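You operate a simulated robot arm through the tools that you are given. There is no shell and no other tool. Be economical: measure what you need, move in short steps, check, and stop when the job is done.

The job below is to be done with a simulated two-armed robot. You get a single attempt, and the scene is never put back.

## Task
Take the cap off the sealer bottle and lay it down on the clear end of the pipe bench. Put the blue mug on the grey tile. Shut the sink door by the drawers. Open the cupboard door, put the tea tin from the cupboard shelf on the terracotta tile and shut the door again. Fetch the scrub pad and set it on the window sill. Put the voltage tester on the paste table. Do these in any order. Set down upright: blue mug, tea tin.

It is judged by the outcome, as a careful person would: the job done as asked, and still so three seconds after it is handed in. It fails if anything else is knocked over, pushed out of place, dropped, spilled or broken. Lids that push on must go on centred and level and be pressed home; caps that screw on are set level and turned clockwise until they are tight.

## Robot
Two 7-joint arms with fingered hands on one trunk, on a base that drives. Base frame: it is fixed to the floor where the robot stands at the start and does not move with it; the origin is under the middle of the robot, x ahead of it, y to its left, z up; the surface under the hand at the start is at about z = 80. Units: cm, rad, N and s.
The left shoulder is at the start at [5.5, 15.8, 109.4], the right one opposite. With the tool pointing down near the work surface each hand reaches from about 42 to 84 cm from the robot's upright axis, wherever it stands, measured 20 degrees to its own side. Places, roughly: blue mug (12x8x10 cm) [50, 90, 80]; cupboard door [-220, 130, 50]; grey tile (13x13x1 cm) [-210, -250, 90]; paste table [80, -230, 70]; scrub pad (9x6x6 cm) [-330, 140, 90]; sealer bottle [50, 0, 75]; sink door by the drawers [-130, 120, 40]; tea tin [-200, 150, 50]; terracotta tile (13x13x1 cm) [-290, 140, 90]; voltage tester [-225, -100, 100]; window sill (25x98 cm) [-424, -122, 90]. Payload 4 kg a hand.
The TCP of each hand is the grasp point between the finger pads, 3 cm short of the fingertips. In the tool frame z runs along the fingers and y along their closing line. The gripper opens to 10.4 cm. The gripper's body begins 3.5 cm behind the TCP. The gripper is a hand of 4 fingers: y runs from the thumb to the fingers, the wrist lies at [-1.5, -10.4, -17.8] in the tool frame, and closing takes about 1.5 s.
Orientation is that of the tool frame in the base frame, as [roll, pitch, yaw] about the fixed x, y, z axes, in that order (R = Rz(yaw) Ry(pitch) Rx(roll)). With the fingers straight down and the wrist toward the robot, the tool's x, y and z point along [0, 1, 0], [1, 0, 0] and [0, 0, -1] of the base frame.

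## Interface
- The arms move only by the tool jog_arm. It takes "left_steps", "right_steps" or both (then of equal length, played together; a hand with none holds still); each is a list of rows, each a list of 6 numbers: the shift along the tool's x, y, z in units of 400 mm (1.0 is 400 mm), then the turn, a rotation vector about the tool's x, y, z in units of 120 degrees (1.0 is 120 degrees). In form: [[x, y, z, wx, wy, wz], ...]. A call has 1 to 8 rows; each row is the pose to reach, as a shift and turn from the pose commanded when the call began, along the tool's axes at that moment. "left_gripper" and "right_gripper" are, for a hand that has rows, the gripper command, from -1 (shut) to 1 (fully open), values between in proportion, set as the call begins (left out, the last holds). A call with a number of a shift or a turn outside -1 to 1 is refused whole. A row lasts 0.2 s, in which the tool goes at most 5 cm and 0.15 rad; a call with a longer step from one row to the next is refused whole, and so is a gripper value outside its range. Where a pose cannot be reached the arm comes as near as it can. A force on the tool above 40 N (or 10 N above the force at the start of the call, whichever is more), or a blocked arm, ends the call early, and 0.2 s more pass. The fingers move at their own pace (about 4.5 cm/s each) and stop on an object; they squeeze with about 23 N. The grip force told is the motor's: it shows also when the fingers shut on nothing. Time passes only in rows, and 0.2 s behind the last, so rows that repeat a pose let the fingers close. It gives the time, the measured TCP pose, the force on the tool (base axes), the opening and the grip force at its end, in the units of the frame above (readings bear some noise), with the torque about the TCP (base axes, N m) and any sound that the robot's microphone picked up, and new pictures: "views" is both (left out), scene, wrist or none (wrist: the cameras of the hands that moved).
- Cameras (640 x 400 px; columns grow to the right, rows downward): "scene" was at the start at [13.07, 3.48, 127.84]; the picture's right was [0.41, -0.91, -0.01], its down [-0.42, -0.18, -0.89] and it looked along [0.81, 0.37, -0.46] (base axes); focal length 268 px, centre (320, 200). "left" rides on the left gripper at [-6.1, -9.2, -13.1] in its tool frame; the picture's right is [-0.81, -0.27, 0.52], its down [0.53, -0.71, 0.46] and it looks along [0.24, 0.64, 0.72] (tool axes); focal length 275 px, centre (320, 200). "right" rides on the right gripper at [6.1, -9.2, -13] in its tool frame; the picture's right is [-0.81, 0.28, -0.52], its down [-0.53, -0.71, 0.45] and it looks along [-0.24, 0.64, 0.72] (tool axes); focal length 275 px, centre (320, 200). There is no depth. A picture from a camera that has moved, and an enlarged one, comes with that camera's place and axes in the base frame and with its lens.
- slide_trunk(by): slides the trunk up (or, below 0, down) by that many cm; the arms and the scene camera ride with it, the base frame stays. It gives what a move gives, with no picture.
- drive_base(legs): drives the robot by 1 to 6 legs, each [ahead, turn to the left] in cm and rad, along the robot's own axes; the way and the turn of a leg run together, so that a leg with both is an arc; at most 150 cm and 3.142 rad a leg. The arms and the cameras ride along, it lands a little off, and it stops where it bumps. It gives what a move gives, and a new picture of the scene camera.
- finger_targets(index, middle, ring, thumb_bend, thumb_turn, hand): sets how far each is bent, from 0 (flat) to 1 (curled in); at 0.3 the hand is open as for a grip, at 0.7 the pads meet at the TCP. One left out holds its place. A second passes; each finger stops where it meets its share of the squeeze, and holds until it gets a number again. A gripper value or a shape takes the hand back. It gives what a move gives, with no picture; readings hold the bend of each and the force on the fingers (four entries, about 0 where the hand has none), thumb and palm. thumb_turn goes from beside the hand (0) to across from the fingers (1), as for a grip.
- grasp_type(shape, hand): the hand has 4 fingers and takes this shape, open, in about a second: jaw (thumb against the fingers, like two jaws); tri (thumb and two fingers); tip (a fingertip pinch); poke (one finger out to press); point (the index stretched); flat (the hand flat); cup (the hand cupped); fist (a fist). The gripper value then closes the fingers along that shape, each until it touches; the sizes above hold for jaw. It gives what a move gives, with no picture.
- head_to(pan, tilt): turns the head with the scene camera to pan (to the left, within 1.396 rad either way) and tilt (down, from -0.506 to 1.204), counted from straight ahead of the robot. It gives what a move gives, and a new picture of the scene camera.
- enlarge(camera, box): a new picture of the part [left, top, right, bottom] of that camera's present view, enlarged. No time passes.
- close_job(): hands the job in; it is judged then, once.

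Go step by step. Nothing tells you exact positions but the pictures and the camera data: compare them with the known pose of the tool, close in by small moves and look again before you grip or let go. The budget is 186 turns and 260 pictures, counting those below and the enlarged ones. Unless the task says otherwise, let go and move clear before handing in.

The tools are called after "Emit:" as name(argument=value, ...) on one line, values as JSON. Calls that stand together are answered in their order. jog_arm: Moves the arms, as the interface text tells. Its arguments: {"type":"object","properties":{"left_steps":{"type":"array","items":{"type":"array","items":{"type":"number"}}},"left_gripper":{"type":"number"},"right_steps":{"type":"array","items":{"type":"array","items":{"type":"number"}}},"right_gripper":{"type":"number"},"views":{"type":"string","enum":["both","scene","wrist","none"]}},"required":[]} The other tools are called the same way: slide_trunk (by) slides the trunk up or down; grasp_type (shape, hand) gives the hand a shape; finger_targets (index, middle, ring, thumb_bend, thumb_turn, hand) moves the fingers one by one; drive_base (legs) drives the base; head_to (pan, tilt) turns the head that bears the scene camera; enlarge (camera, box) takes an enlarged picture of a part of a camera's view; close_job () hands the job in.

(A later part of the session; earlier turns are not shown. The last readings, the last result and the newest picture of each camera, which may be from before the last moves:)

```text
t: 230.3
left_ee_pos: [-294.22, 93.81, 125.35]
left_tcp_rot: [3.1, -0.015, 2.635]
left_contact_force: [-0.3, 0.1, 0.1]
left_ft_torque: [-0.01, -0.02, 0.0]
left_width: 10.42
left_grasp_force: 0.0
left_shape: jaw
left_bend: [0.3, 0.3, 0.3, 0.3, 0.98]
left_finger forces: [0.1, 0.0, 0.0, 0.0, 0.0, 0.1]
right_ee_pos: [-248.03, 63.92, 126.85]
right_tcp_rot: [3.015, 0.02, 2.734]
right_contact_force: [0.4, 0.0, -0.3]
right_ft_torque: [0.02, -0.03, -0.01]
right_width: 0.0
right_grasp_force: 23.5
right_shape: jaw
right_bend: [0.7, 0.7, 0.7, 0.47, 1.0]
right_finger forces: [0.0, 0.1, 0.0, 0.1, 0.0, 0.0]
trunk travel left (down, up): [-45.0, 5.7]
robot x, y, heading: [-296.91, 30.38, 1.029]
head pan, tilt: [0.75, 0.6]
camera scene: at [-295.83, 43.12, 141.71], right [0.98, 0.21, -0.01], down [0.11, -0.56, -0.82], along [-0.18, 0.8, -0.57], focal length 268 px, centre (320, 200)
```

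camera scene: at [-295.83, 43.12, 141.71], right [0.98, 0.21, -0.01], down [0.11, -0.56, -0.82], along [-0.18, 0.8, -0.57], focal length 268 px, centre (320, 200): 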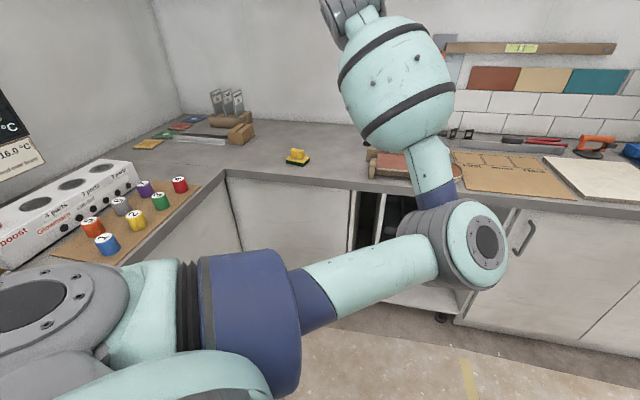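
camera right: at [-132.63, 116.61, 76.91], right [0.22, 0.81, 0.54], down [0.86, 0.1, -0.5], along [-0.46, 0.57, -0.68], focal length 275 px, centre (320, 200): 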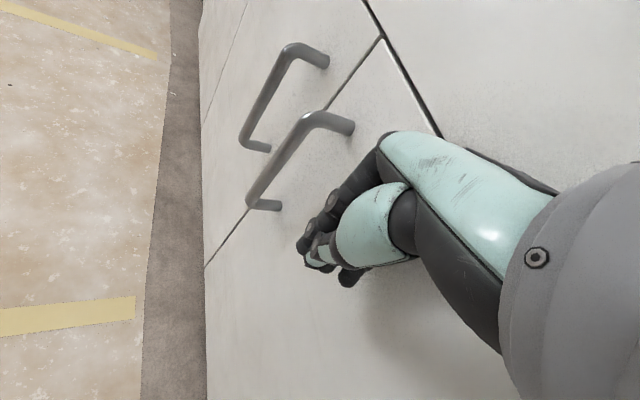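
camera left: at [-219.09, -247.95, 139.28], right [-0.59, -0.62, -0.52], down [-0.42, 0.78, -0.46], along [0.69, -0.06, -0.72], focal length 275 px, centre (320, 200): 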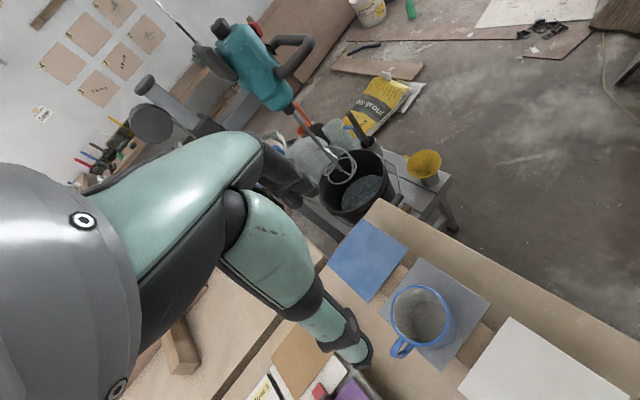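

The terracotta tile sits in a low wooden frame near [-290, 140], the scrub pad (yellow on green) near [-329, 147], and the cupboard door's vertical handle is at its left edge near [-239, 127, 74], hinge on the right. I turn the right hand to point forward, closing sideways, and lift the left hand out of the way.

Emit:
jog_arm(right_steps=[[0, 0, 0, -0.041, -0.041, -0.041], [0, 0, 0, -0.082, -0.082, -0.082], [0, 0, 0, -0.123, -0.123, -0.123], [0, 0, 0, -0.164, -0.164, -0.164], [0, 0, 0, -0.205, -0.205, -0.205], [0, 0, 0, -0.246, -0.246, -0.246], [0, 0, 0, -0.287, -0.287, -0.287], [0, 0, 0, -0.328, -0.328, -0.328]], right_gripper=0.5, left_steps=[[0, 0, -0.06, 0, 0, 0], [0, 0, -0.12, 0, 0, 0], [0, 0, -0.18, 0, 0, 0], [0, 0, -0.24, 0, 0, 0], [0, 0, -0.3, 0, 0, 0], [0, 0, -0.36, 0, 0, 0], [0, 0, -0.42, 0, 0, 0], [0, 0, -0.48, 0, 0, 0]], views="none")

Emit:
jog_arm(right_steps=[[0, 0, 0, -0.041, -0.041, -0.041], [0, 0, 0, -0.082, -0.082, -0.082], [0, 0, 0, -0.123, -0.123, -0.123], [0, 0, 0, -0.164, -0.164, -0.164], [0, 0, 0, -0.205, -0.205, -0.205], [0, 0, 0, -0.246, -0.246, -0.246], [0, 0, 0, -0.246, -0.246, -0.246]], views="scene")

```text
t: 232.2
left_ee_pos: [-294.0, 92.57, 144.41]
left_tcp_rot: [3.116, 0.002, 2.623]
left_contact_force: [0.1, -0.3, -0.2]
left_ft_torque: [-0.01, -0.02, -0.03]
left_width: 10.4
left_grasp_force: 0.0
left_shape: jaw
left_bend: [0.3, 0.3, 0.3, 0.3, 0.98]
left_finger forces: [0.1, 0.0, 0.1, 0.0, 0.1, 0.0]
left hand out of reach, approached as far as the arm can: row 1, 2, 3, 4, 5
right_ee_pos: [-248.13, 63.78, 127.06]
right_tcp_rot: [2.465, 0.915, 3.127]
right_contact_force: [0.7, 0.1, -0.5]
right_ft_torque: [-0.01, 0.0, 0.03]
right_width: 7.8
right_grasp_force: 0.1
right_shape: jaw
right_bend: [0.27, 0.36, 0.33, 0.54, 0.99]
right_finger forces: [0.0, 0.0, 0.0, 0.0, 0.0, 0.1]
trunk travel left (down, up): [-45.0, 5.7]
robot x, y, heading: [-296.31, 30.75, 1.034]
head pan, tilt: [0.75, 0.6]
```

```text
t: 233.9
left_ee_pos: [-295.58, 90.7, 145.56]
left_tcp_rot: [3.083, -0.01, 2.632]
left_contact_force: [-0.8, -1.5, 0.3]
left_ft_torque: [0.02, 0.0, 0.02]
left_width: 10.37
left_grasp_force: 0.0
left_shape: jaw
left_bend: [0.3, 0.3, 0.3, 0.3, 0.97]
left_finger forces: [0.0, 0.1, 0.0, 0.1, 0.0, 0.1]
right_ee_pos: [-254.9, 61.38, 138.91]
right_tcp_rot: [0.018, 1.498, 1.204]
right_contact_force: [0.3, -0.7, 0.9]
right_ft_torque: [0.0, -0.01, -0.02]
right_width: 7.83
right_grasp_force: 0.0
right_shape: jaw
right_bend: [0.27, 0.35, 0.33, 0.54, 0.99]
right_finger forces: [0.1, 0.0, 0.0, 0.0, 0.0, 0.1]
right hand out of reach, approached as far as the arm can: row 4, 5, 6, 7
trunk travel left (down, up): [-45.0, 5.7]
robot x, y, heading: [-296.28, 30.46, 1.035]
head pan, tilt: [0.75, 0.6]
stopped in row 7 (right hand): the arm was blocked; the commanded pose is now the measured one
camera scene: at [-296.26, 42.38, 141.78], right [0.98, 0.21, -0.01], down [0.12, -0.56, -0.82], along [-0.18, 0.8, -0.57], focal length 268 px, centre (320, 200)
```

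scene: 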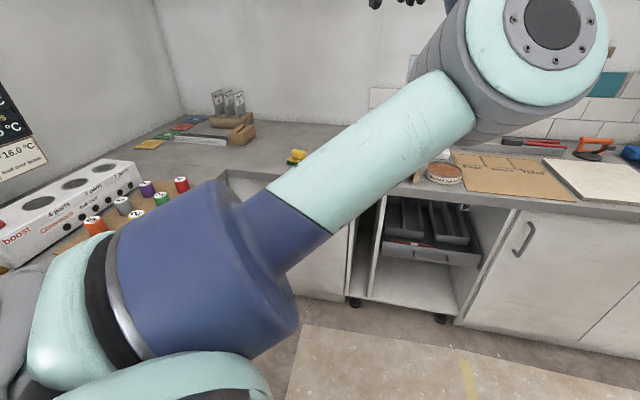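

The right hand now points forward. I lower the trunk and drive in front of the cupboard.

Emit:
slide_trunk(by=-35)

Emit:
drive_base(legs=[[0, -0.54], [49, 0], [0, 1.07]])

Emit:
head_to(pan=-0.1, tilt=0.6)

Emit:
enlarge(camera="right", box=[0, 0, 640, 400])

```text
t: 237.4
left_ee_pos: [-294.93, 91.44, 109.9]
left_tcp_rot: [3.097, -0.006, 2.629]
left_contact_force: [0.2, 0.8, 0.6]
left_ft_torque: [-0.01, 0.05, 0.01]
left_width: 10.39
left_grasp_force: 0.1
left_shape: jaw
left_bend: [0.3, 0.3, 0.3, 0.3, 0.97]
left_finger forces: [0.0, 0.1, 0.1, 0.0, 0.0, 0.0]
right_ee_pos: [-254.25, 61.86, 103.8]
right_tcp_rot: [0.009, 1.497, 1.187]
right_contact_force: [0.9, -0.3, 0.4]
right_ft_torque: [0.01, 0.02, -0.06]
right_width: 7.79
right_grasp_force: 0.0
right_shape: jaw
right_bend: [0.27, 0.35, 0.33, 0.54, 0.99]
right_finger forces: [0.0, 0.1, 0.1, 0.0, 0.1, 0.0]
trunk travel left (down, up): [-10.0, 40.7]
robot x, y, heading: [-296.48, 30.18, 1.037]
head pan, tilt: [0.75, 0.6]
```

```text
t: 245.4
left_ee_pos: [-281.97, 106.66, 109.91]
left_tcp_rot: [3.106, 0.002, -3.125]
left_contact_force: [0.1, -0.4, -0.5]
left_ft_torque: [-0.01, 0.01, -0.01]
left_width: 10.4
left_grasp_force: 0.1
left_shape: jaw
left_bend: [0.3, 0.3, 0.3, 0.3, 0.98]
left_finger forces: [0.1, 0.1, 0.0, 0.0, 0.0, 0.1]
right_ee_pos: [-231.54, 102.46, 102.69]
right_tcp_rot: [-0.006, 1.522, 1.693]
right_contact_force: [0.1, -0.7, -0.3]
right_ft_torque: [-0.01, 0.01, 0.01]
right_width: 7.8
right_grasp_force: 0.1
right_shape: jaw
right_bend: [0.27, 0.36, 0.33, 0.54, 0.99]
right_finger forces: [0.0, 0.0, 0.1, 0.1, 0.0, 0.0]
trunk travel left (down, up): [-10.0, 40.7]
robot x, y, heading: [-251.16, 53.54, 1.571]
head pan, tilt: [0.75, 0.6]
camera scene: at [-257.42, 64.25, 106.61], right [0.73, 0.68, -0.01], down [0.38, -0.42, -0.82], along [-0.56, 0.6, -0.57], focal length 268 px, centre (320, 200)
```

scene: 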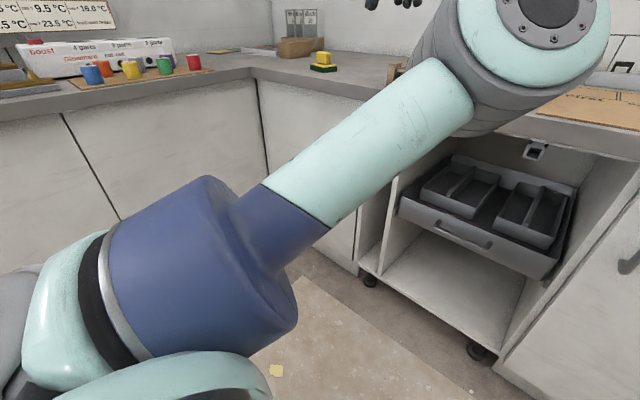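

```text
t: 246.6
left_ee_pos: [-282.0, 105.57, 110.57]
left_tcp_rot: [3.093, 0.0, -3.124]
left_contact_force: [0.1, 0.4, -1.1]
left_ft_torque: [-0.01, 0.04, 0.03]
left_width: 10.37
left_grasp_force: 0.1
left_shape: jaw
left_bend: [0.3, 0.3, 0.3, 0.3, 0.98]
left_finger forces: [0.0, 0.0, 0.0, 0.1, 0.1, 0.0]
right_ee_pos: [-231.83, 101.43, 103.23]
right_tcp_rot: [-0.026, 1.513, 1.68]
right_contact_force: [-0.7, 0.4, 0.0]
right_ft_torque: [-0.02, -0.02, 0.01]
right_width: 7.8
right_grasp_force: 0.0
right_shape: jaw
right_bend: [0.27, 0.35, 0.33, 0.54, 0.99]
right_finger forces: [0.0, 0.1, 0.0, 0.0, 0.0, 0.0]
trunk travel left (down, up): [-10.0, 40.7]
robot x, y, heading: [-251.45, 53.27, 1.565]
head pan, tilt: [-0.099, 0.6]
camera scene: at [-250.49, 66.55, 106.58], right [0.99, -0.1, 0.0], down [-0.06, -0.57, -0.82], along [0.08, 0.81, -0.58], focal length 268 px, centre (320, 200)
```

scene: 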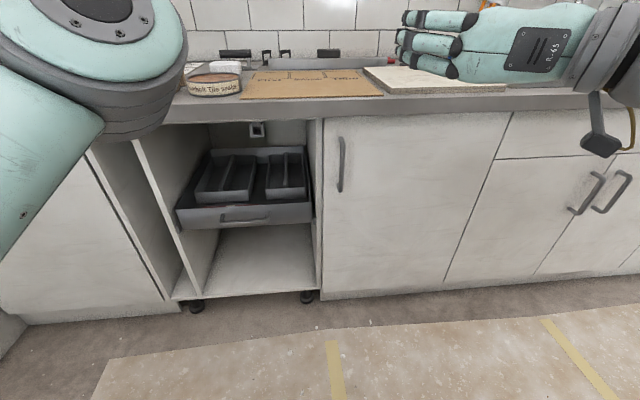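

```text
1.00 times, centred on (320, 200) of right (not enlarged: the box is as wide or as high as the picture)
camera zoom: at [-221.04, 90.01, 96.24], right [-0.2, -0.6, 0.78], down [0.65, 0.51, 0.56], along [-0.73, 0.62, 0.29], focal length 275 px, centre (320, 200)
```

zoom: 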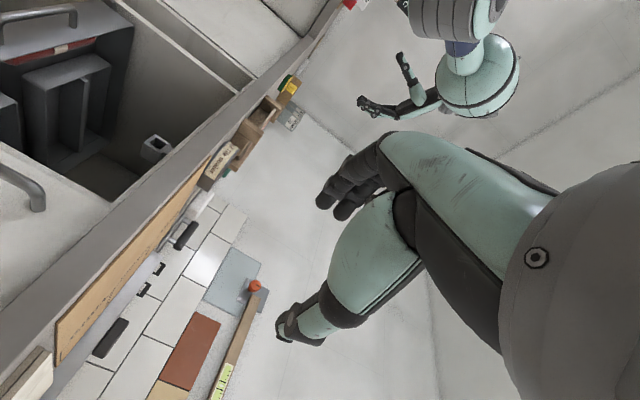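

The handle is at x ≈ -238.7, y ≈ 130, z 63–79. I bring the right hand in front of it.

Emit:
jog_arm(right_steps=[[0.105, 0.015, 0.02, 0.01, 0, 0], [0.21, 0.03, 0.06, 0.02, 0, 0], [0.315, 0.045, 0.1, 0.03, 0, 0], [0.42, 0.06, 0.15, 0.04, 0, 0], [0.525, 0.075, 0.2, 0.05, 0, 0], [0.63, 0.09, 0.25, 0.06, 0, 0], [0.735, 0.105, 0.3, 0.065, 0, 0], [0.82, 0.12, 0.35, 0.065, 0, 0]], right_gripper=0.5, views="both")

```text
t: 248.4
left_ee_pos: [-282.0, 105.42, 110.65]
left_tcp_rot: [3.091, 0.0, -3.126]
left_contact_force: [0.1, -1.1, -0.8]
left_ft_torque: [0.03, -0.02, 0.0]
left_width: 10.38
left_grasp_force: 0.0
left_shape: jaw
left_bend: [0.3, 0.3, 0.3, 0.3, 0.98]
left_finger forces: [0.1, 0.0, 0.0, 0.0, 0.0, 0.0]
right_ee_pos: [-232.46, 102.56, 101.13]
right_tcp_rot: [0.104, 1.517, 1.667]
right_contact_force: [-0.6, 0.9, -0.6]
right_ft_torque: [-0.02, 0.01, 0.01]
right_width: 7.81
right_grasp_force: 0.0
right_shape: jaw
right_bend: [0.27, 0.35, 0.33, 0.54, 0.99]
right_finger forces: [0.1, 0.0, 0.0, 0.0, 0.1, 0.0]
right hand out of reach, approached as far as the arm can: row 1, 2, 3, 4, 5, 6, 7, 8
trunk travel left (down, up): [-10.0, 40.7]
robot x, y, heading: [-251.23, 53.29, 1.572]
head pan, tilt: [-0.099, 0.6]
camera scene: at [-250.5, 66.57, 106.58], right [0.99, -0.1, 0.0], down [-0.06, -0.57, -0.82], along [0.08, 0.81, -0.58], focal length 268 px, centre (320, 200)
camera right: at [-223.45, 89.57, 94.2], right [-0.27, -0.56, 0.78], down [0.72, 0.42, 0.55], along [-0.64, 0.72, 0.29], focal length 275 px, centre (320, 200)
```

scene: 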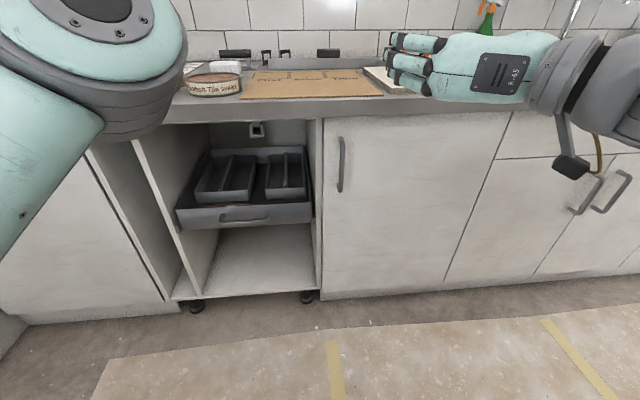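
right: 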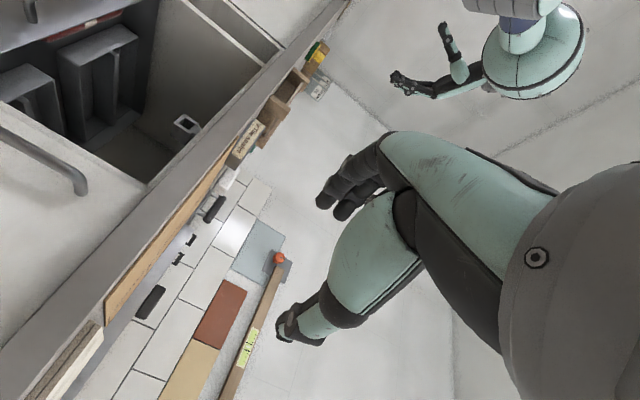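

The arm cannot reach forward in this wrist posture. Pointing the fingers inward across the body worked before, so I undo this turn and will approach from the west side, heading east-north-east, with the right hand pointing north.

Emit:
jog_arm(right_steps=[[-0.1, -0.015, -0.043, 0.04, 0.041, 0.041], [-0.2, -0.03, -0.086, 0.08, 0.082, 0.082], [-0.3, -0.045, -0.13, 0.12, 0.123, 0.123], [-0.4, -0.06, -0.17, 0.16, 0.164, 0.164], [-0.5, -0.075, -0.215, 0.2, 0.205, 0.205], [-0.6, -0.09, -0.26, 0.24, 0.246, 0.246], [-0.7, -0.105, -0.3, 0.28, 0.287, 0.287], [-0.8, -0.12, -0.345, 0.32, 0.328, 0.328]], views="none")

```text
t: 250.2
left_ee_pos: [-282.3, 105.34, 110.48]
left_tcp_rot: [3.091, 0.003, -3.124]
left_contact_force: [-0.5, 0.3, 1.1]
left_ft_torque: [-0.02, -0.03, -0.03]
left_width: 10.41
left_grasp_force: 0.1
left_shape: jaw
left_bend: [0.3, 0.3, 0.3, 0.3, 0.98]
left_finger forces: [0.0, 0.1, 0.1, 0.0, 0.0, 0.0]
right_ee_pos: [-226.59, 88.01, 123.09]
right_tcp_rot: [2.491, 0.825, -2.878]
right_contact_force: [-0.2, 0.1, 0.2]
right_ft_torque: [0.0, -0.02, -0.01]
right_width: 7.79
right_grasp_force: 0.3
right_shape: jaw
right_bend: [0.27, 0.36, 0.33, 0.54, 0.99]
right_finger forces: [0.0, 0.1, 0.1, 0.0, 0.0, 0.0]
right hand out of reach, approached as far as the arm can: row 2, 3, 4, 5, 6, 7, 8
trunk travel left (down, up): [-10.0, 40.7]
robot x, y, heading: [-251.52, 53.29, 1.569]
head pan, tilt: [-0.099, 0.6]
```

Emit:
jog_arm(right_steps=[[0.015, 0, 0.025, 0.043, 0.0426, 0.0304], [0.03, 0, 0.05, 0.0858, 0.0853, 0.0608], [0.045, 0, 0.075, 0.1286, 0.1279, 0.0911], [0.06, 0, 0.1, 0.1715, 0.1705, 0.1215], [0.078, 0, 0.125, 0.2144, 0.2131, 0.1519], [0.09, 0, 0.15, 0.257, 0.2558, 0.1823], [0.11, 0, 0.175, 0.3, 0.298, 0.2126], [0.125, 0, 0.2, 0.343, 0.341, 0.243]], views="none")

```text
t: 252.0
left_ee_pos: [-281.91, 105.4, 110.61]
left_tcp_rot: [3.093, 0.001, -3.127]
left_contact_force: [0.1, 0.0, -0.1]
left_ft_torque: [-0.02, 0.03, 0.01]
left_width: 10.42
left_grasp_force: 0.1
left_shape: jaw
left_bend: [0.3, 0.3, 0.3, 0.3, 0.98]
left_finger forces: [0.0, 0.0, 0.0, 0.0, 0.0, 0.0]
right_ee_pos: [-226.8, 93.73, 115.54]
right_tcp_rot: [-3.138, -0.005, 3.14]
right_contact_force: [0.2, 0.7, -0.7]
right_ft_torque: [-0.03, -0.01, 0.04]
right_width: 7.8
right_grasp_force: 0.1
right_shape: jaw
right_bend: [0.27, 0.36, 0.33, 0.54, 0.99]
right_finger forces: [0.1, 0.1, 0.0, 0.0, 0.0, 0.1]
trunk travel left (down, up): [-10.0, 40.7]
robot x, y, heading: [-251.45, 53.54, 1.57]
head pan, tilt: [-0.099, 0.6]
```

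The right hand is back pointing down. I shift the left hand further aside, and drive to the west side of the cupboard, facing east-north-east.

Emit:
jog_arm(left_steps=[[0.05, 0, 0, 0, 0, 0], [0.1, 0, 0, 0, 0, 0], [0.16, 0, 0, 0, 0, 0], [0.22, 0, -0.03, 0, 0, 0], [0.28, 0, -0.06, 0, 0, 0], [0.34, 0, -0.08, 0, 0, 0]], views="none")

Emit:
drive_base(legs=[[0, 0.967], [41, 0], [0, -2.04]])

Emit:
head_to(pan=0.3, tilt=0.6)

```text
t: 253.4
left_ee_pos: [-295.73, 104.75, 114.05]
left_tcp_rot: [3.094, 0.003, -3.126]
left_contact_force: [-0.4, 0.8, 0.9]
left_ft_torque: [0.01, -0.01, 0.02]
left_width: 10.37
left_grasp_force: 0.1
left_shape: jaw
left_bend: [0.3, 0.3, 0.3, 0.3, 0.98]
left_finger forces: [0.0, 0.0, 0.0, 0.0, 0.0, 0.0]
right_ee_pos: [-226.86, 93.56, 115.51]
right_tcp_rot: [-3.14, -0.002, 3.141]
right_contact_force: [-0.1, 0.1, 0.6]
right_ft_torque: [-0.01, -0.04, 0.01]
right_width: 7.8
right_grasp_force: 0.0
right_shape: jaw
right_bend: [0.27, 0.36, 0.33, 0.54, 0.99]
right_finger forces: [0.0, 0.2, 0.0, 0.0, 0.0, 0.0]
trunk travel left (down, up): [-10.0, 40.7]
robot x, y, heading: [-251.43, 53.69, 1.569]
head pan, tilt: [-0.099, 0.6]
```

```text
t: 264.7
left_ee_pos: [-263.6, 141.06, 113.98]
left_tcp_rot: [3.093, 0.004, 2.114]
left_contact_force: [-0.3, 0.1, -0.5]
left_ft_torque: [-0.05, 0.01, -0.03]
left_width: 10.37
left_grasp_force: 0.0
left_shape: jaw
left_bend: [0.3, 0.3, 0.3, 0.3, 0.98]
left_finger forces: [0.0, 0.1, 0.0, 0.0, 0.0, 0.0]
right_ee_pos: [-238.58, 76.11, 115.58]
right_tcp_rot: [3.141, -0.001, 2.099]
right_contact_force: [0.1, 0.3, -0.6]
right_ft_torque: [-0.01, 0.01, 0.02]
right_width: 7.81
right_grasp_force: 0.0
right_shape: jaw
right_bend: [0.27, 0.36, 0.33, 0.54, 0.99]
right_finger forces: [0.1, 0.0, 0.1, 0.0, 0.0, 0.1]
trunk travel left (down, up): [-10.0, 40.7]
robot x, y, heading: [-286.14, 78.97, 0.526]
head pan, tilt: [-0.099, 0.6]
camera scene: at [-274.53, 84.28, 106.58], right [0.41, -0.91, 0.0], down [-0.52, -0.24, -0.82], along [0.74, 0.34, -0.58], focal length 268 px, centre (320, 200)
```

scene: 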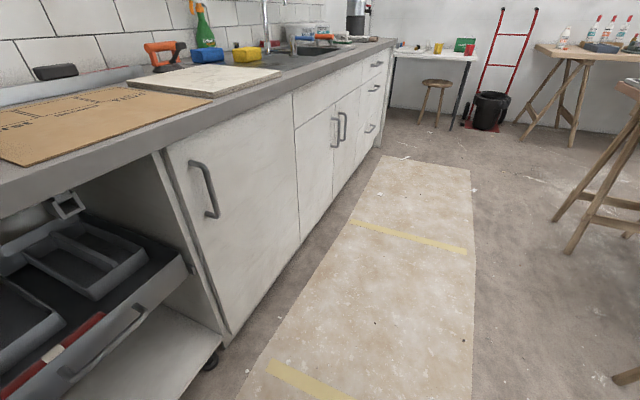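

```text
t: 265.5
left_ee_pos: [-264.77, 140.52, 114.72]
left_tcp_rot: [3.078, 0.001, 2.118]
left_contact_force: [-0.2, 0.7, 0.0]
left_ft_torque: [-0.01, -0.02, 0.02]
left_width: 10.39
left_grasp_force: 0.0
left_shape: jaw
left_bend: [0.3, 0.3, 0.3, 0.3, 0.98]
left_finger forces: [0.0, 0.1, 0.1, 0.1, 0.1, 0.0]
right_ee_pos: [-239.83, 75.28, 116.01]
right_tcp_rot: [3.13, -0.001, 2.097]
right_contact_force: [-0.4, -0.3, -0.6]
right_ft_torque: [0.01, -0.03, -0.03]
right_width: 7.8
right_grasp_force: 0.1
right_shape: jaw
right_bend: [0.27, 0.36, 0.33, 0.54, 0.99]
right_finger forces: [0.0, 0.0, 0.0, 0.1, 0.1, 0.1]
trunk travel left (down, up): [-10.0, 40.7]
robot x, y, heading: [-286.3, 78.39, 0.525]
head pan, tilt: [0.3, 0.6]
camera scene: at [-276.61, 87.21, 106.58], right [0.74, -0.68, 0.0], down [-0.39, -0.42, -0.82], along [0.55, 0.6, -0.58], focal length 268 px, centre (320, 200)
```

scene: 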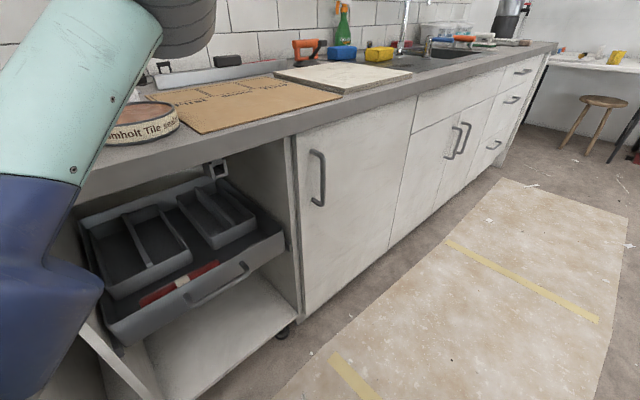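

I turn the right hand so it closes along x, and bring it down in front of the door.

Emit:
jog_arm(right_steps=[[0.04, 0.023, 0.08, 0, 0, 0.031], [0.08, 0.046, 0.16, 0, 0, 0.063], [0.12, 0.07, 0.245, 0, 0, 0.094], [0.16, 0.093, 0.325, 0, 0, 0.125], [0.2, 0.116, 0.41, 0, 0, 0.157], [0.24, 0.139, 0.49, 0, 0, 0.188], [0.28, 0.162, 0.57, 0, 0, 0.22], [0.318, 0.185, 0.65, 0, 0, 0.251]], views="none")

Emit:
jog_arm(right_steps=[[0.06, 0.002, 0.05, 0, 0.071, 0], [0.125, 0.004, 0.1, 0, 0.142, 0], [0.19, 0.006, 0.15, 0, 0.213, 0], [0.25, 0.008, 0.2, 0, 0.285, 0], [0.31, 0.01, 0.25, 0, 0.356, 0], [0.375, 0.012, 0.3, 0, 0.427, 0], [0.44, 0.012, 0.35, 0, 0.5, 0], [0.5, 0.0125, 0.4, 0, 0.57, 0]], views="both")

```text
t: 267.3
left_ee_pos: [-264.68, 140.53, 114.7]
left_tcp_rot: [3.078, 0.002, 2.117]
left_contact_force: [-0.7, 0.5, -0.3]
left_ft_torque: [0.0, 0.02, 0.0]
left_width: 10.39
left_grasp_force: 0.0
left_shape: jaw
left_bend: [0.3, 0.3, 0.3, 0.3, 0.98]
left_finger forces: [0.0, 0.0, 0.1, 0.1, 0.0, 0.0]
right_ee_pos: [-239.66, 90.15, 90.24]
right_tcp_rot: [3.133, -0.006, 1.573]
right_contact_force: [-0.7, -0.5, -0.2]
right_ft_torque: [0.02, -0.02, 0.01]
right_width: 7.79
right_grasp_force: 0.0
right_shape: jaw
right_bend: [0.27, 0.36, 0.33, 0.54, 0.99]
right_finger forces: [0.0, 0.0, 0.0, 0.0, 0.1, 0.0]
trunk travel left (down, up): [-10.0, 40.7]
robot x, y, heading: [-286.54, 78.81, 0.525]
head pan, tilt: [0.3, 0.6]
```

```text
refused: row 7 steps farther than a row can; nothing moved
```

Emit:
jog_arm(right_steps=[[0.06, 0.002, 0.05, 0, 0.071, 0], [0.125, 0.004, 0.1, 0, 0.142, 0], [0.19, 0.006, 0.15, 0, 0.213, 0], [0.25, 0.008, 0.2, 0, 0.284, 0], [0.31, 0.01, 0.25, 0, 0.355, 0], [0.375, 0.012, 0.3, 0, 0.426, 0], [0.44, 0.012, 0.35, 0, 0.497, 0], [0.5, 0.0125, 0.4, 0, 0.568, 0]], views="both")

```text
t: 269.1
left_ee_pos: [-264.94, 140.75, 114.65]
left_tcp_rot: [3.076, 0.006, 2.117]
left_contact_force: [-1.0, 0.6, -0.3]
left_ft_torque: [-0.03, -0.06, 0.02]
left_width: 10.39
left_grasp_force: 0.0
left_shape: jaw
left_bend: [0.3, 0.3, 0.3, 0.3, 0.98]
left_finger forces: [0.0, 0.1, 0.0, 0.0, 0.1, 0.1]
right_ee_pos: [-242.75, 111.09, 75.47]
right_tcp_rot: [-3.066, -1.084, 1.547]
right_contact_force: [-0.3, -0.1, -0.2]
right_ft_torque: [0.01, 0.05, -0.01]
right_width: 7.8
right_grasp_force: 0.1
right_shape: jaw
right_bend: [0.27, 0.36, 0.33, 0.54, 0.99]
right_finger forces: [0.0, 0.1, 0.1, 0.0, 0.0, 0.0]
right hand out of reach, approached as far as the arm can: row 8
trunk travel left (down, up): [-10.0, 40.7]
robot x, y, heading: [-286.41, 78.62, 0.53]
head pan, tilt: [0.3, 0.6]
camera scene: at [-276.73, 87.36, 106.59], right [0.74, -0.68, 0.0], down [-0.39, -0.42, -0.82], along [0.55, 0.6, -0.58], focal length 268 px, centre (320, 200)
camera right: at [-251.17, 101.95, 87.29], right [0.29, -0.82, -0.49], down [-0.74, 0.12, -0.66], along [0.6, 0.55, -0.58], focal length 275 px, centre (320, 200)
```

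scene: 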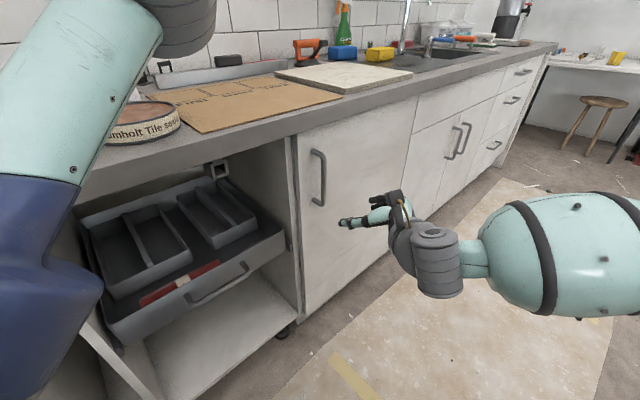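
right: 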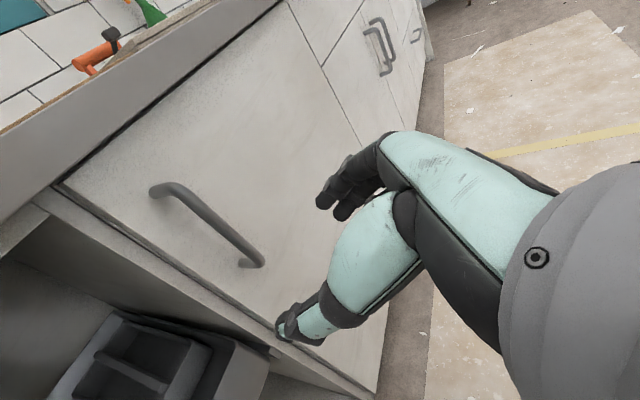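

The handle bar triangulates to x = -238.7, y = 128.7, z 65–80. I move the open hand up to it.

Emit:
jog_arm(right_steps=[[0.02, 0.05, 0.04, 0, 0, 0], [0.04, 0.1, 0.1, 0, 0, 0], [0.06, 0.114, 0.17, 0, 0, 0], [0.074, 0.114, 0.237, 0, 0, 0]], views="both")

```text
t: 270.1
left_ee_pos: [-264.77, 140.47, 114.69]
left_tcp_rot: [3.077, 0.001, 2.116]
left_contact_force: [0.2, -0.1, 0.1]
left_ft_torque: [-0.04, -0.01, 0.0]
left_width: 10.4
left_grasp_force: 0.1
left_shape: jaw
left_bend: [0.3, 0.3, 0.3, 0.3, 0.98]
left_finger forces: [0.0, 0.0, 0.0, 0.1, 0.0, 0.0]
right_ee_pos: [-238.84, 121.0, 73.25]
right_tcp_rot: [-3.056, -1.085, 1.539]
right_contact_force: [0.4, 0.8, 0.2]
right_ft_torque: [-0.01, 0.04, 0.02]
right_width: 7.82
right_grasp_force: 0.1
right_shape: jaw
right_bend: [0.27, 0.36, 0.33, 0.54, 0.99]
right_finger forces: [0.1, 0.0, 0.1, 0.0, 0.0, 0.0]
trunk travel left (down, up): [-10.0, 40.7]
robot x, y, heading: [-286.07, 78.82, 0.524]
head pan, tilt: [0.3, 0.6]
camera scene: at [-276.56, 87.19, 106.58], right [0.74, -0.68, 0.0], down [-0.39, -0.42, -0.82], along [0.55, 0.6, -0.58], focal length 268 px, centre (320, 200)
camera right: at [-247.16, 111.68, 84.97], right [0.29, -0.82, -0.49], down [-0.75, 0.12, -0.65], along [0.6, 0.55, -0.58], focal length 275 px, centre (320, 200)
```

scene: 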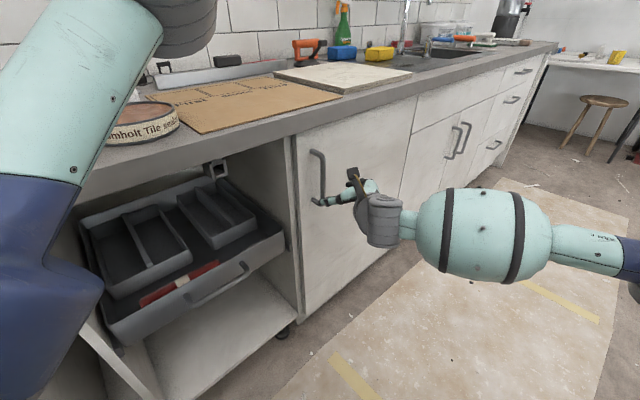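
right: 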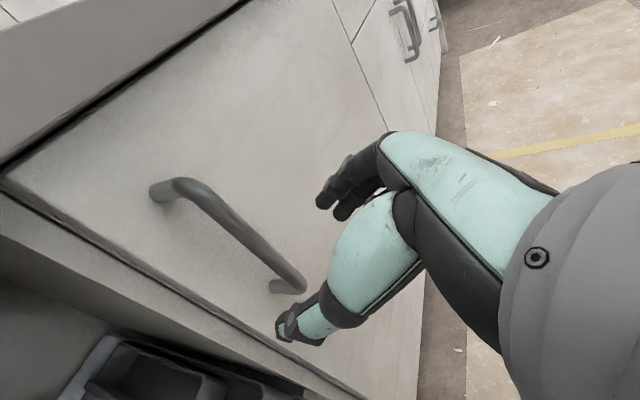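

Aligned. I advance onto the bar and close.

Emit:
jog_arm(right_steps=[[0.03, 0.006, 0.075, 0, 0, 0], [0.06, 0.012, 0.15, 0, 0, 0]], views="none")

Emit:
jog_arm(right_steps=[[0, 0, 0, 0, 0, 0], [0, 0, 0, 0, 0, 0], [0, 0, 0, 0, 0, 0], [0, 0, 0, 0, 0, 0], [0, 0, 0, 0, 0, 0], [0, 0, 0, 0, 0, 0]], right_gripper=-1, views="wrist")

```text
t: 270.7
left_ee_pos: [-264.8, 140.44, 114.55]
left_tcp_rot: [3.077, 0.003, 2.117]
left_contact_force: [-0.5, -0.3, 0.1]
left_ft_torque: [0.02, 0.02, -0.03]
left_width: 10.42
left_grasp_force: 0.1
left_shape: jaw
left_bend: [0.3, 0.3, 0.3, 0.3, 0.98]
left_finger forces: [0.0, 0.0, 0.0, 0.1, 0.0, 0.0]
right_ee_pos: [-238.58, 127.08, 72.8]
right_tcp_rot: [-3.056, -1.087, 1.539]
right_contact_force: [0.2, -0.1, 0.6]
right_ft_torque: [0.0, -0.02, 0.04]
right_width: 7.79
right_grasp_force: 0.0
right_shape: jaw
right_bend: [0.27, 0.36, 0.33, 0.54, 0.99]
right_finger forces: [0.1, 0.0, 0.1, 0.1, 0.0, 0.0]
trunk travel left (down, up): [-10.0, 40.7]
robot x, y, heading: [-286.67, 78.79, 0.531]
head pan, tilt: [0.3, 0.6]
```

```text
t: 272.1
left_ee_pos: [-264.81, 140.39, 114.59]
left_tcp_rot: [3.076, 0.0, 2.117]
left_contact_force: [-1.3, 0.2, -0.4]
left_ft_torque: [0.02, 0.03, -0.03]
left_width: 10.41
left_grasp_force: 0.0
left_shape: jaw
left_bend: [0.3, 0.3, 0.3, 0.3, 0.98]
left_finger forces: [0.0, 0.0, 0.1, 0.0, 0.1, 0.0]
right_ee_pos: [-238.69, 127.1, 72.73]
right_tcp_rot: [-3.053, -1.086, 1.537]
right_contact_force: [1.4, -0.2, -1.7]
right_ft_torque: [-0.09, -0.14, -0.02]
right_width: 0.67
right_grasp_force: 22.8
right_shape: jaw
right_bend: [0.71, 0.62, 0.6, 0.73, 1.0]
right_finger forces: [10.7, 4.3, 4.3, 0.1, 18.8, 0.0]
trunk travel left (down, up): [-10.0, 40.7]
robot x, y, heading: [-286.48, 78.63, 0.525]
head pan, tilt: [0.3, 0.6]
camera right: at [-246.92, 117.86, 84.45], right [0.29, -0.82, -0.49], down [-0.75, 0.12, -0.65], along [0.6, 0.55, -0.58], focal length 275 px, centre (320, 200)
```

right: 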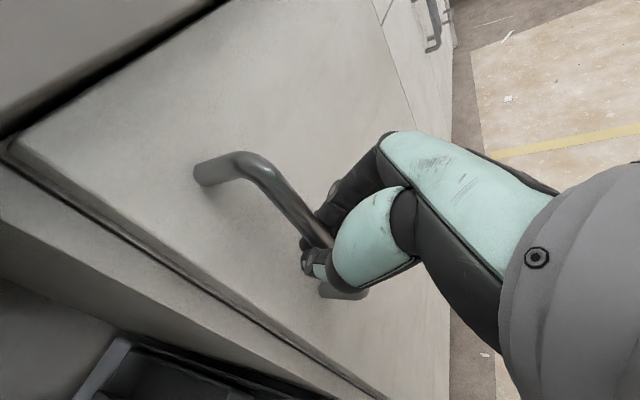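

The bar is gripped. I pull the door open along its arc.

Emit:
jog_arm(right_steps=[[-0.046, 0.008, -0.089, 0, 0, 0], [-0.0915, 0.0235, -0.175, 0, 0, 0], [-0.136, 0.047, -0.261, 0, 0, 0], [-0.179, 0.081, -0.345, 0, 0, 0]], views="both")

```text
t: 273.1
left_ee_pos: [-264.42, 139.9, 114.94]
left_tcp_rot: [3.075, -0.008, 2.114]
left_contact_force: [0.7, -0.5, 0.5]
left_ft_torque: [0.09, 0.07, 0.02]
left_width: 10.4
left_grasp_force: 0.1
left_shape: jaw
left_bend: [0.3, 0.3, 0.3, 0.3, 0.98]
left_finger forces: [0.0, 0.0, 0.1, 0.0, 0.0, 0.1]
right_ee_pos: [-233.34, 111.88, 73.55]
right_tcp_rot: [-3.038, -1.089, 1.527]
right_contact_force: [-1.0, 1.2, 0.3]
right_ft_torque: [-0.01, 0.0, -0.05]
right_width: 0.56
right_grasp_force: 23.4
right_shape: jaw
right_bend: [0.71, 0.73, 0.71, 0.74, 1.0]
right_finger forces: [0.0, 0.0, 0.0, 0.0, 0.7, 0.0]
right hand out of reach, approached as far as the arm can: row 3, 4
trunk travel left (down, up): [-10.0, 40.7]
robot x, y, heading: [-285.74, 78.51, 0.527]
head pan, tilt: [0.3, 0.6]
camera scene: at [-276.27, 86.71, 106.59], right [0.74, -0.68, -0.01], down [-0.39, -0.42, -0.82], along [0.55, 0.61, -0.57], focal length 268 px, centre (320, 200)
camera right: at [-241.57, 102.81, 85.42], right [0.29, -0.82, -0.49], down [-0.75, 0.12, -0.65], along [0.59, 0.56, -0.58], focal length 275 px, centre (320, 200)
```

scene: 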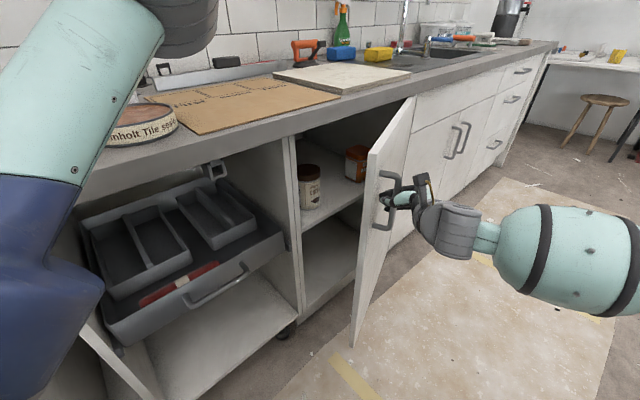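
right: 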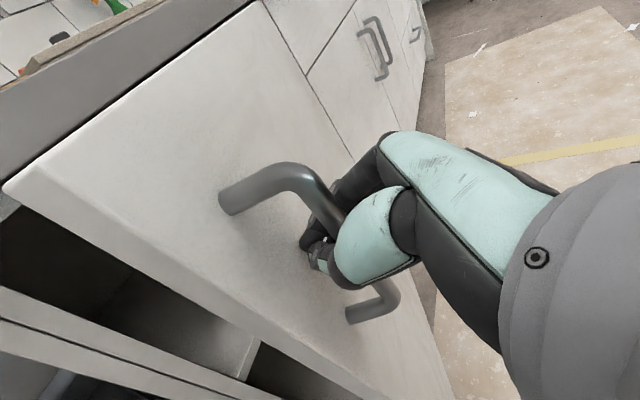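

The door is about a third open and the bar hangs loose in the hand. I release it and back the hand off.

Emit:
jog_arm(right_steps=[[0, 0, 0, 0, 0, 0], [0, 0, 0, 0, 0, 0], [0, 0, 0, 0, 0, 0], [0, 0, 0, 0, 0, 0], [0, 0, -0.05, 0, 0, 0], [0, 0, -0.12, 0, 0, 0], [0, 0, -0.18, 0, 0, 0]], right_gripper=0.5, views="both")

```text
t: 274.7
left_ee_pos: [-264.72, 140.38, 114.73]
left_tcp_rot: [3.076, -0.001, 2.117]
left_contact_force: [0.7, -0.4, 0.6]
left_ft_torque: [-0.02, 0.0, -0.02]
left_width: 10.41
left_grasp_force: 0.0
left_shape: jaw
left_bend: [0.3, 0.3, 0.3, 0.3, 0.98]
left_finger forces: [0.0, 0.1, 0.1, 0.1, 0.1, 0.0]
right_ee_pos: [-233.26, 106.19, 77.22]
right_tcp_rot: [-3.056, -1.087, 1.539]
right_contact_force: [0.4, -0.5, -0.3]
right_ft_torque: [0.0, 0.02, -0.01]
right_width: 7.78
right_grasp_force: 0.1
right_shape: jaw
right_bend: [0.27, 0.36, 0.33, 0.54, 0.99]
right_finger forces: [0.1, 0.0, 0.1, 0.1, 0.0, 0.0]
trunk travel left (down, up): [-10.0, 40.7]
robot x, y, heading: [-286.49, 78.48, 0.527]
head pan, tilt: [0.3, 0.6]
camera scene: at [-276.57, 87.11, 106.59], right [0.74, -0.68, 0.0], down [-0.39, -0.42, -0.82], along [0.55, 0.6, -0.58], focal length 268 px, centre (320, 200)
camera right: at [-241.66, 96.94, 89.07], right [0.29, -0.82, -0.49], down [-0.75, 0.12, -0.65], along [0.6, 0.56, -0.58], focal length 275 px, centre (320, 200)
```

scene: 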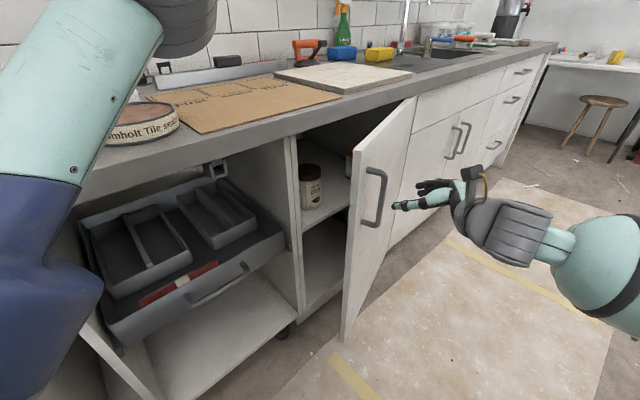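
right: 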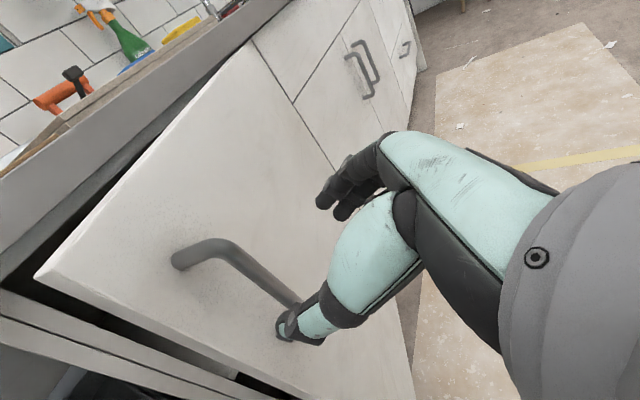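

I back the base off a little so that the hand can reach behind the door's edge.

Emit:
drive_base(legs=[[-16, 0]])

Emit:
enlarge(camera="right", box=[0, 0, 640, 400])

```text
t: 276.2
left_ee_pos: [-278.63, 132.52, 114.78]
left_tcp_rot: [3.071, -0.001, 2.12]
left_contact_force: [-0.3, -0.5, -0.1]
left_ft_torque: [0.04, -0.04, 0.07]
left_width: 10.39
left_grasp_force: 0.1
left_shape: jaw
left_bend: [0.3, 0.3, 0.3, 0.3, 0.98]
left_finger forces: [0.1, 0.1, 0.0, 0.0, 0.0, 0.0]
right_ee_pos: [-247.09, 98.41, 77.32]
right_tcp_rot: [-3.06, -1.087, 1.544]
right_contact_force: [0.0, 0.4, 0.9]
right_ft_torque: [-0.01, 0.0, 0.0]
right_width: 7.81
right_grasp_force: 0.0
right_shape: jaw
right_bend: [0.27, 0.36, 0.33, 0.54, 0.99]
right_finger forces: [0.0, 0.0, 0.1, 0.0, 0.0, 0.0]
trunk travel left (down, up): [-10.0, 40.7]
robot x, y, heading: [-299.74, 71.0, 0.531]
head pan, tilt: [0.3, 0.6]
camera scene: at [-290.31, 79.16, 106.62], right [0.74, -0.68, 0.0], down [-0.39, -0.42, -0.82], along [0.55, 0.61, -0.57], focal length 268 px, centre (320, 200)
```

scene: 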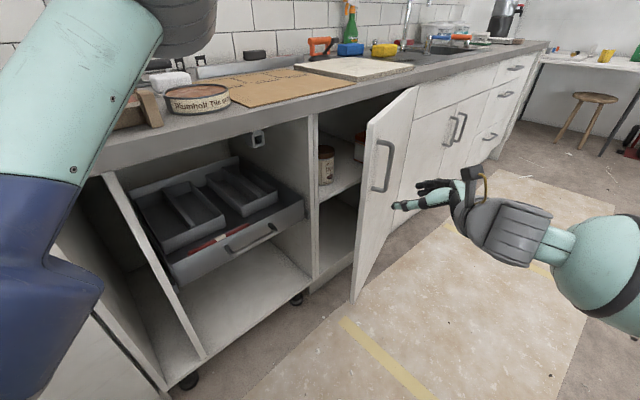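

```text
1.00 times, centred on (320, 200) of right (not enlarged: the box is as wide or as high as the picture)
camera zoom: at [-255.39, 89.1, 89.17], right [0.29, -0.82, -0.49], down [-0.75, 0.12, -0.66], along [0.6, 0.56, -0.58], focal length 275 px, centre (320, 200)
```

zoom: 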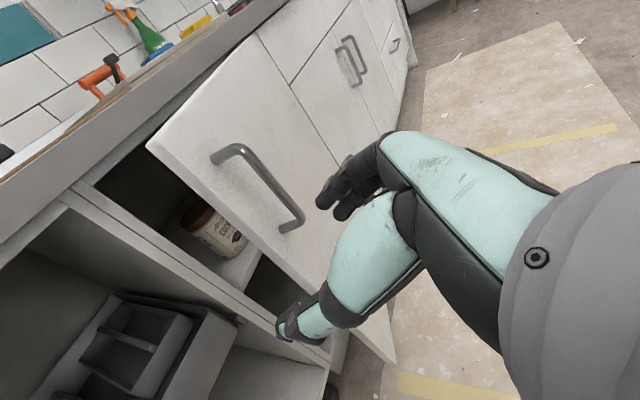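

The hand cannot hook behind the edge from this angle, so I grip the handle again (bar now near [-235.5, 115]) and pull further from this better position.

Emit:
jog_arm(right_steps=[[0.002, 0.1, 0.03, 0, 0, 0], [0.004, 0.2, 0.06, 0, 0, 0], [0.006, 0.295, 0.095, 0, 0, 0], [0.03, 0.3, 0.18, 0, 0, 0], [0.06, 0.305, 0.27, 0, 0, 0]], views="both")

```text
t: 277.4
left_ee_pos: [-279.66, 132.27, 115.43]
left_tcp_rot: [3.054, -0.01, 2.13]
left_contact_force: [0.3, -0.7, 0.3]
left_ft_torque: [0.02, 0.04, 0.0]
left_width: 10.4
left_grasp_force: 0.1
left_shape: jaw
left_bend: [0.3, 0.3, 0.3, 0.3, 0.97]
left_finger forces: [0.1, 0.0, 0.0, 0.0, 0.0, 0.1]
right_ee_pos: [-235.99, 109.36, 75.18]
right_tcp_rot: [-3.077, -1.091, 1.56]
right_contact_force: [-0.4, -0.2, -0.1]
right_ft_torque: [-0.01, 0.05, 0.01]
right_width: 7.78
right_grasp_force: 0.0
right_shape: jaw
right_bend: [0.27, 0.36, 0.33, 0.54, 0.99]
right_finger forces: [0.0, 0.0, 0.0, 0.1, 0.0, 0.2]
trunk travel left (down, up): [-10.0, 40.7]
robot x, y, heading: [-300.17, 70.71, 0.529]
head pan, tilt: [0.3, 0.6]
camera scene: at [-290.12, 79.34, 106.58], right [0.74, -0.68, 0.0], down [-0.39, -0.42, -0.82], along [0.55, 0.6, -0.58], focal length 268 px, centre (320, 200)
camera right: at [-244.42, 100.09, 86.78], right [0.3, -0.82, -0.49], down [-0.74, 0.13, -0.66], along [0.6, 0.56, -0.57], focal length 275 px, centre (320, 200)
```

scene: 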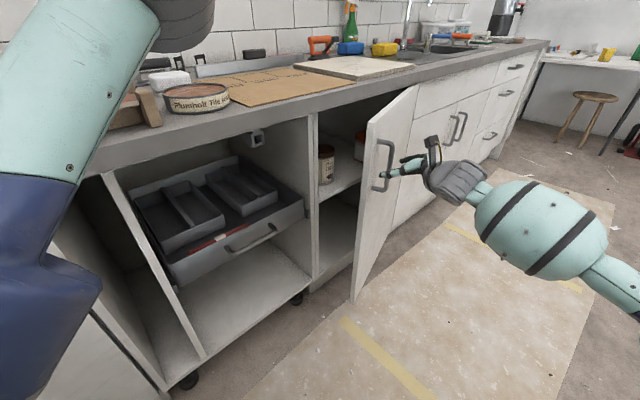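
right: 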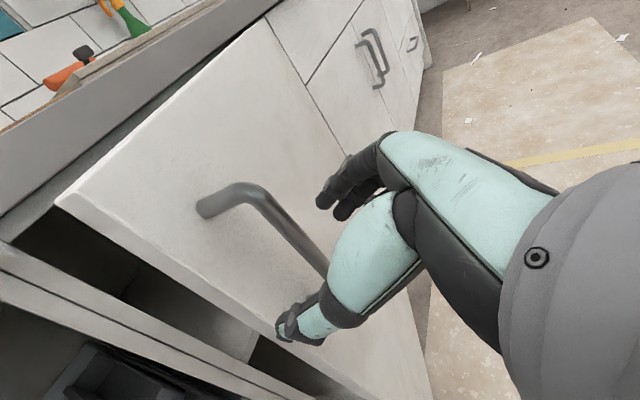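

Emit:
jog_arm(right_steps=[[0.01, 0.008, 0.04, 0, 0, 0], [0.02, 0.015, 0.08, 0, 0, 0]], views="none")

Emit:
jog_arm(right_steps=[[0, 0, 0, 0, 0, 0], [0, 0, 0, 0, 0, 0], [0, 0, 0, 0, 0, 0], [0, 0, 0, 0, 0, 0], [0, 0, 0, 0, 0, 0]], right_gripper=-1, views="wrist")

```text
t: 278.0
left_ee_pos: [-279.74, 132.34, 115.45]
left_tcp_rot: [3.051, -0.011, 2.132]
left_contact_force: [-0.4, 0.3, -0.1]
left_ft_torque: [0.01, -0.02, -0.01]
left_width: 10.38
left_grasp_force: 0.0
left_shape: jaw
left_bend: [0.3, 0.3, 0.3, 0.3, 0.97]
left_finger forces: [0.0, 0.1, 0.0, 0.1, 0.1, 0.0]
right_ee_pos: [-235.45, 112.52, 74.2]
right_tcp_rot: [-3.08, -1.093, 1.561]
right_contact_force: [-0.4, 0.4, -0.2]
right_ft_torque: [-0.01, -0.02, -0.02]
right_width: 7.78
right_grasp_force: 0.2
right_shape: jaw
right_bend: [0.27, 0.36, 0.33, 0.54, 0.99]
right_finger forces: [0.1, 0.0, 0.0, 0.0, 0.0, 0.1]
trunk travel left (down, up): [-10.0, 40.7]
robot x, y, heading: [-300.03, 70.65, 0.531]
head pan, tilt: [0.3, 0.6]
```

```text
t: 279.2
left_ee_pos: [-279.67, 132.33, 115.5]
left_tcp_rot: [3.052, -0.011, 2.129]
left_contact_force: [-0.5, 0.6, -0.7]
left_ft_torque: [0.03, 0.01, 0.01]
left_width: 10.39
left_grasp_force: 0.1
left_shape: jaw
left_bend: [0.3, 0.3, 0.3, 0.3, 0.97]
left_finger forces: [0.0, 0.1, 0.0, 0.0, 0.0, 0.0]
right_ee_pos: [-235.46, 112.43, 74.11]
right_tcp_rot: [-3.077, -1.093, 1.559]
right_contact_force: [1.5, 1.1, -1.4]
right_ft_torque: [-0.02, -0.12, -0.05]
right_width: 0.48
right_grasp_force: 15.7
right_shape: jaw
right_bend: [0.73, 0.56, 0.53, 0.61, 1.0]
right_finger forces: [7.2, 3.2, 3.2, 0.1, 14.0, 0.1]
trunk travel left (down, up): [-10.0, 40.7]
robot x, y, heading: [-299.66, 70.64, 0.531]
head pan, tilt: [0.3, 0.6]
camera right: at [-243.89, 103.23, 85.73], right [0.3, -0.82, -0.49], down [-0.74, 0.13, -0.66], along [0.6, 0.56, -0.57], focal length 275 px, centre (320, 200)
```

right: 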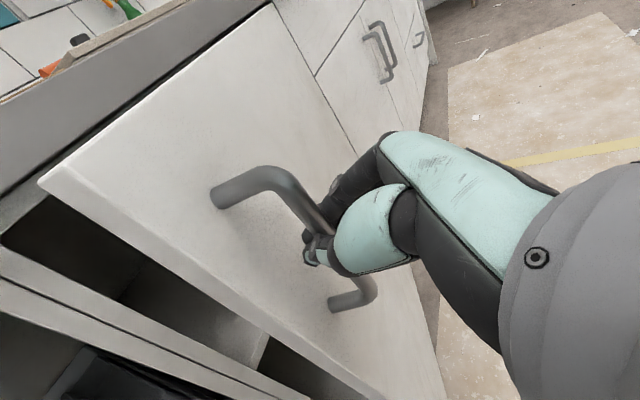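

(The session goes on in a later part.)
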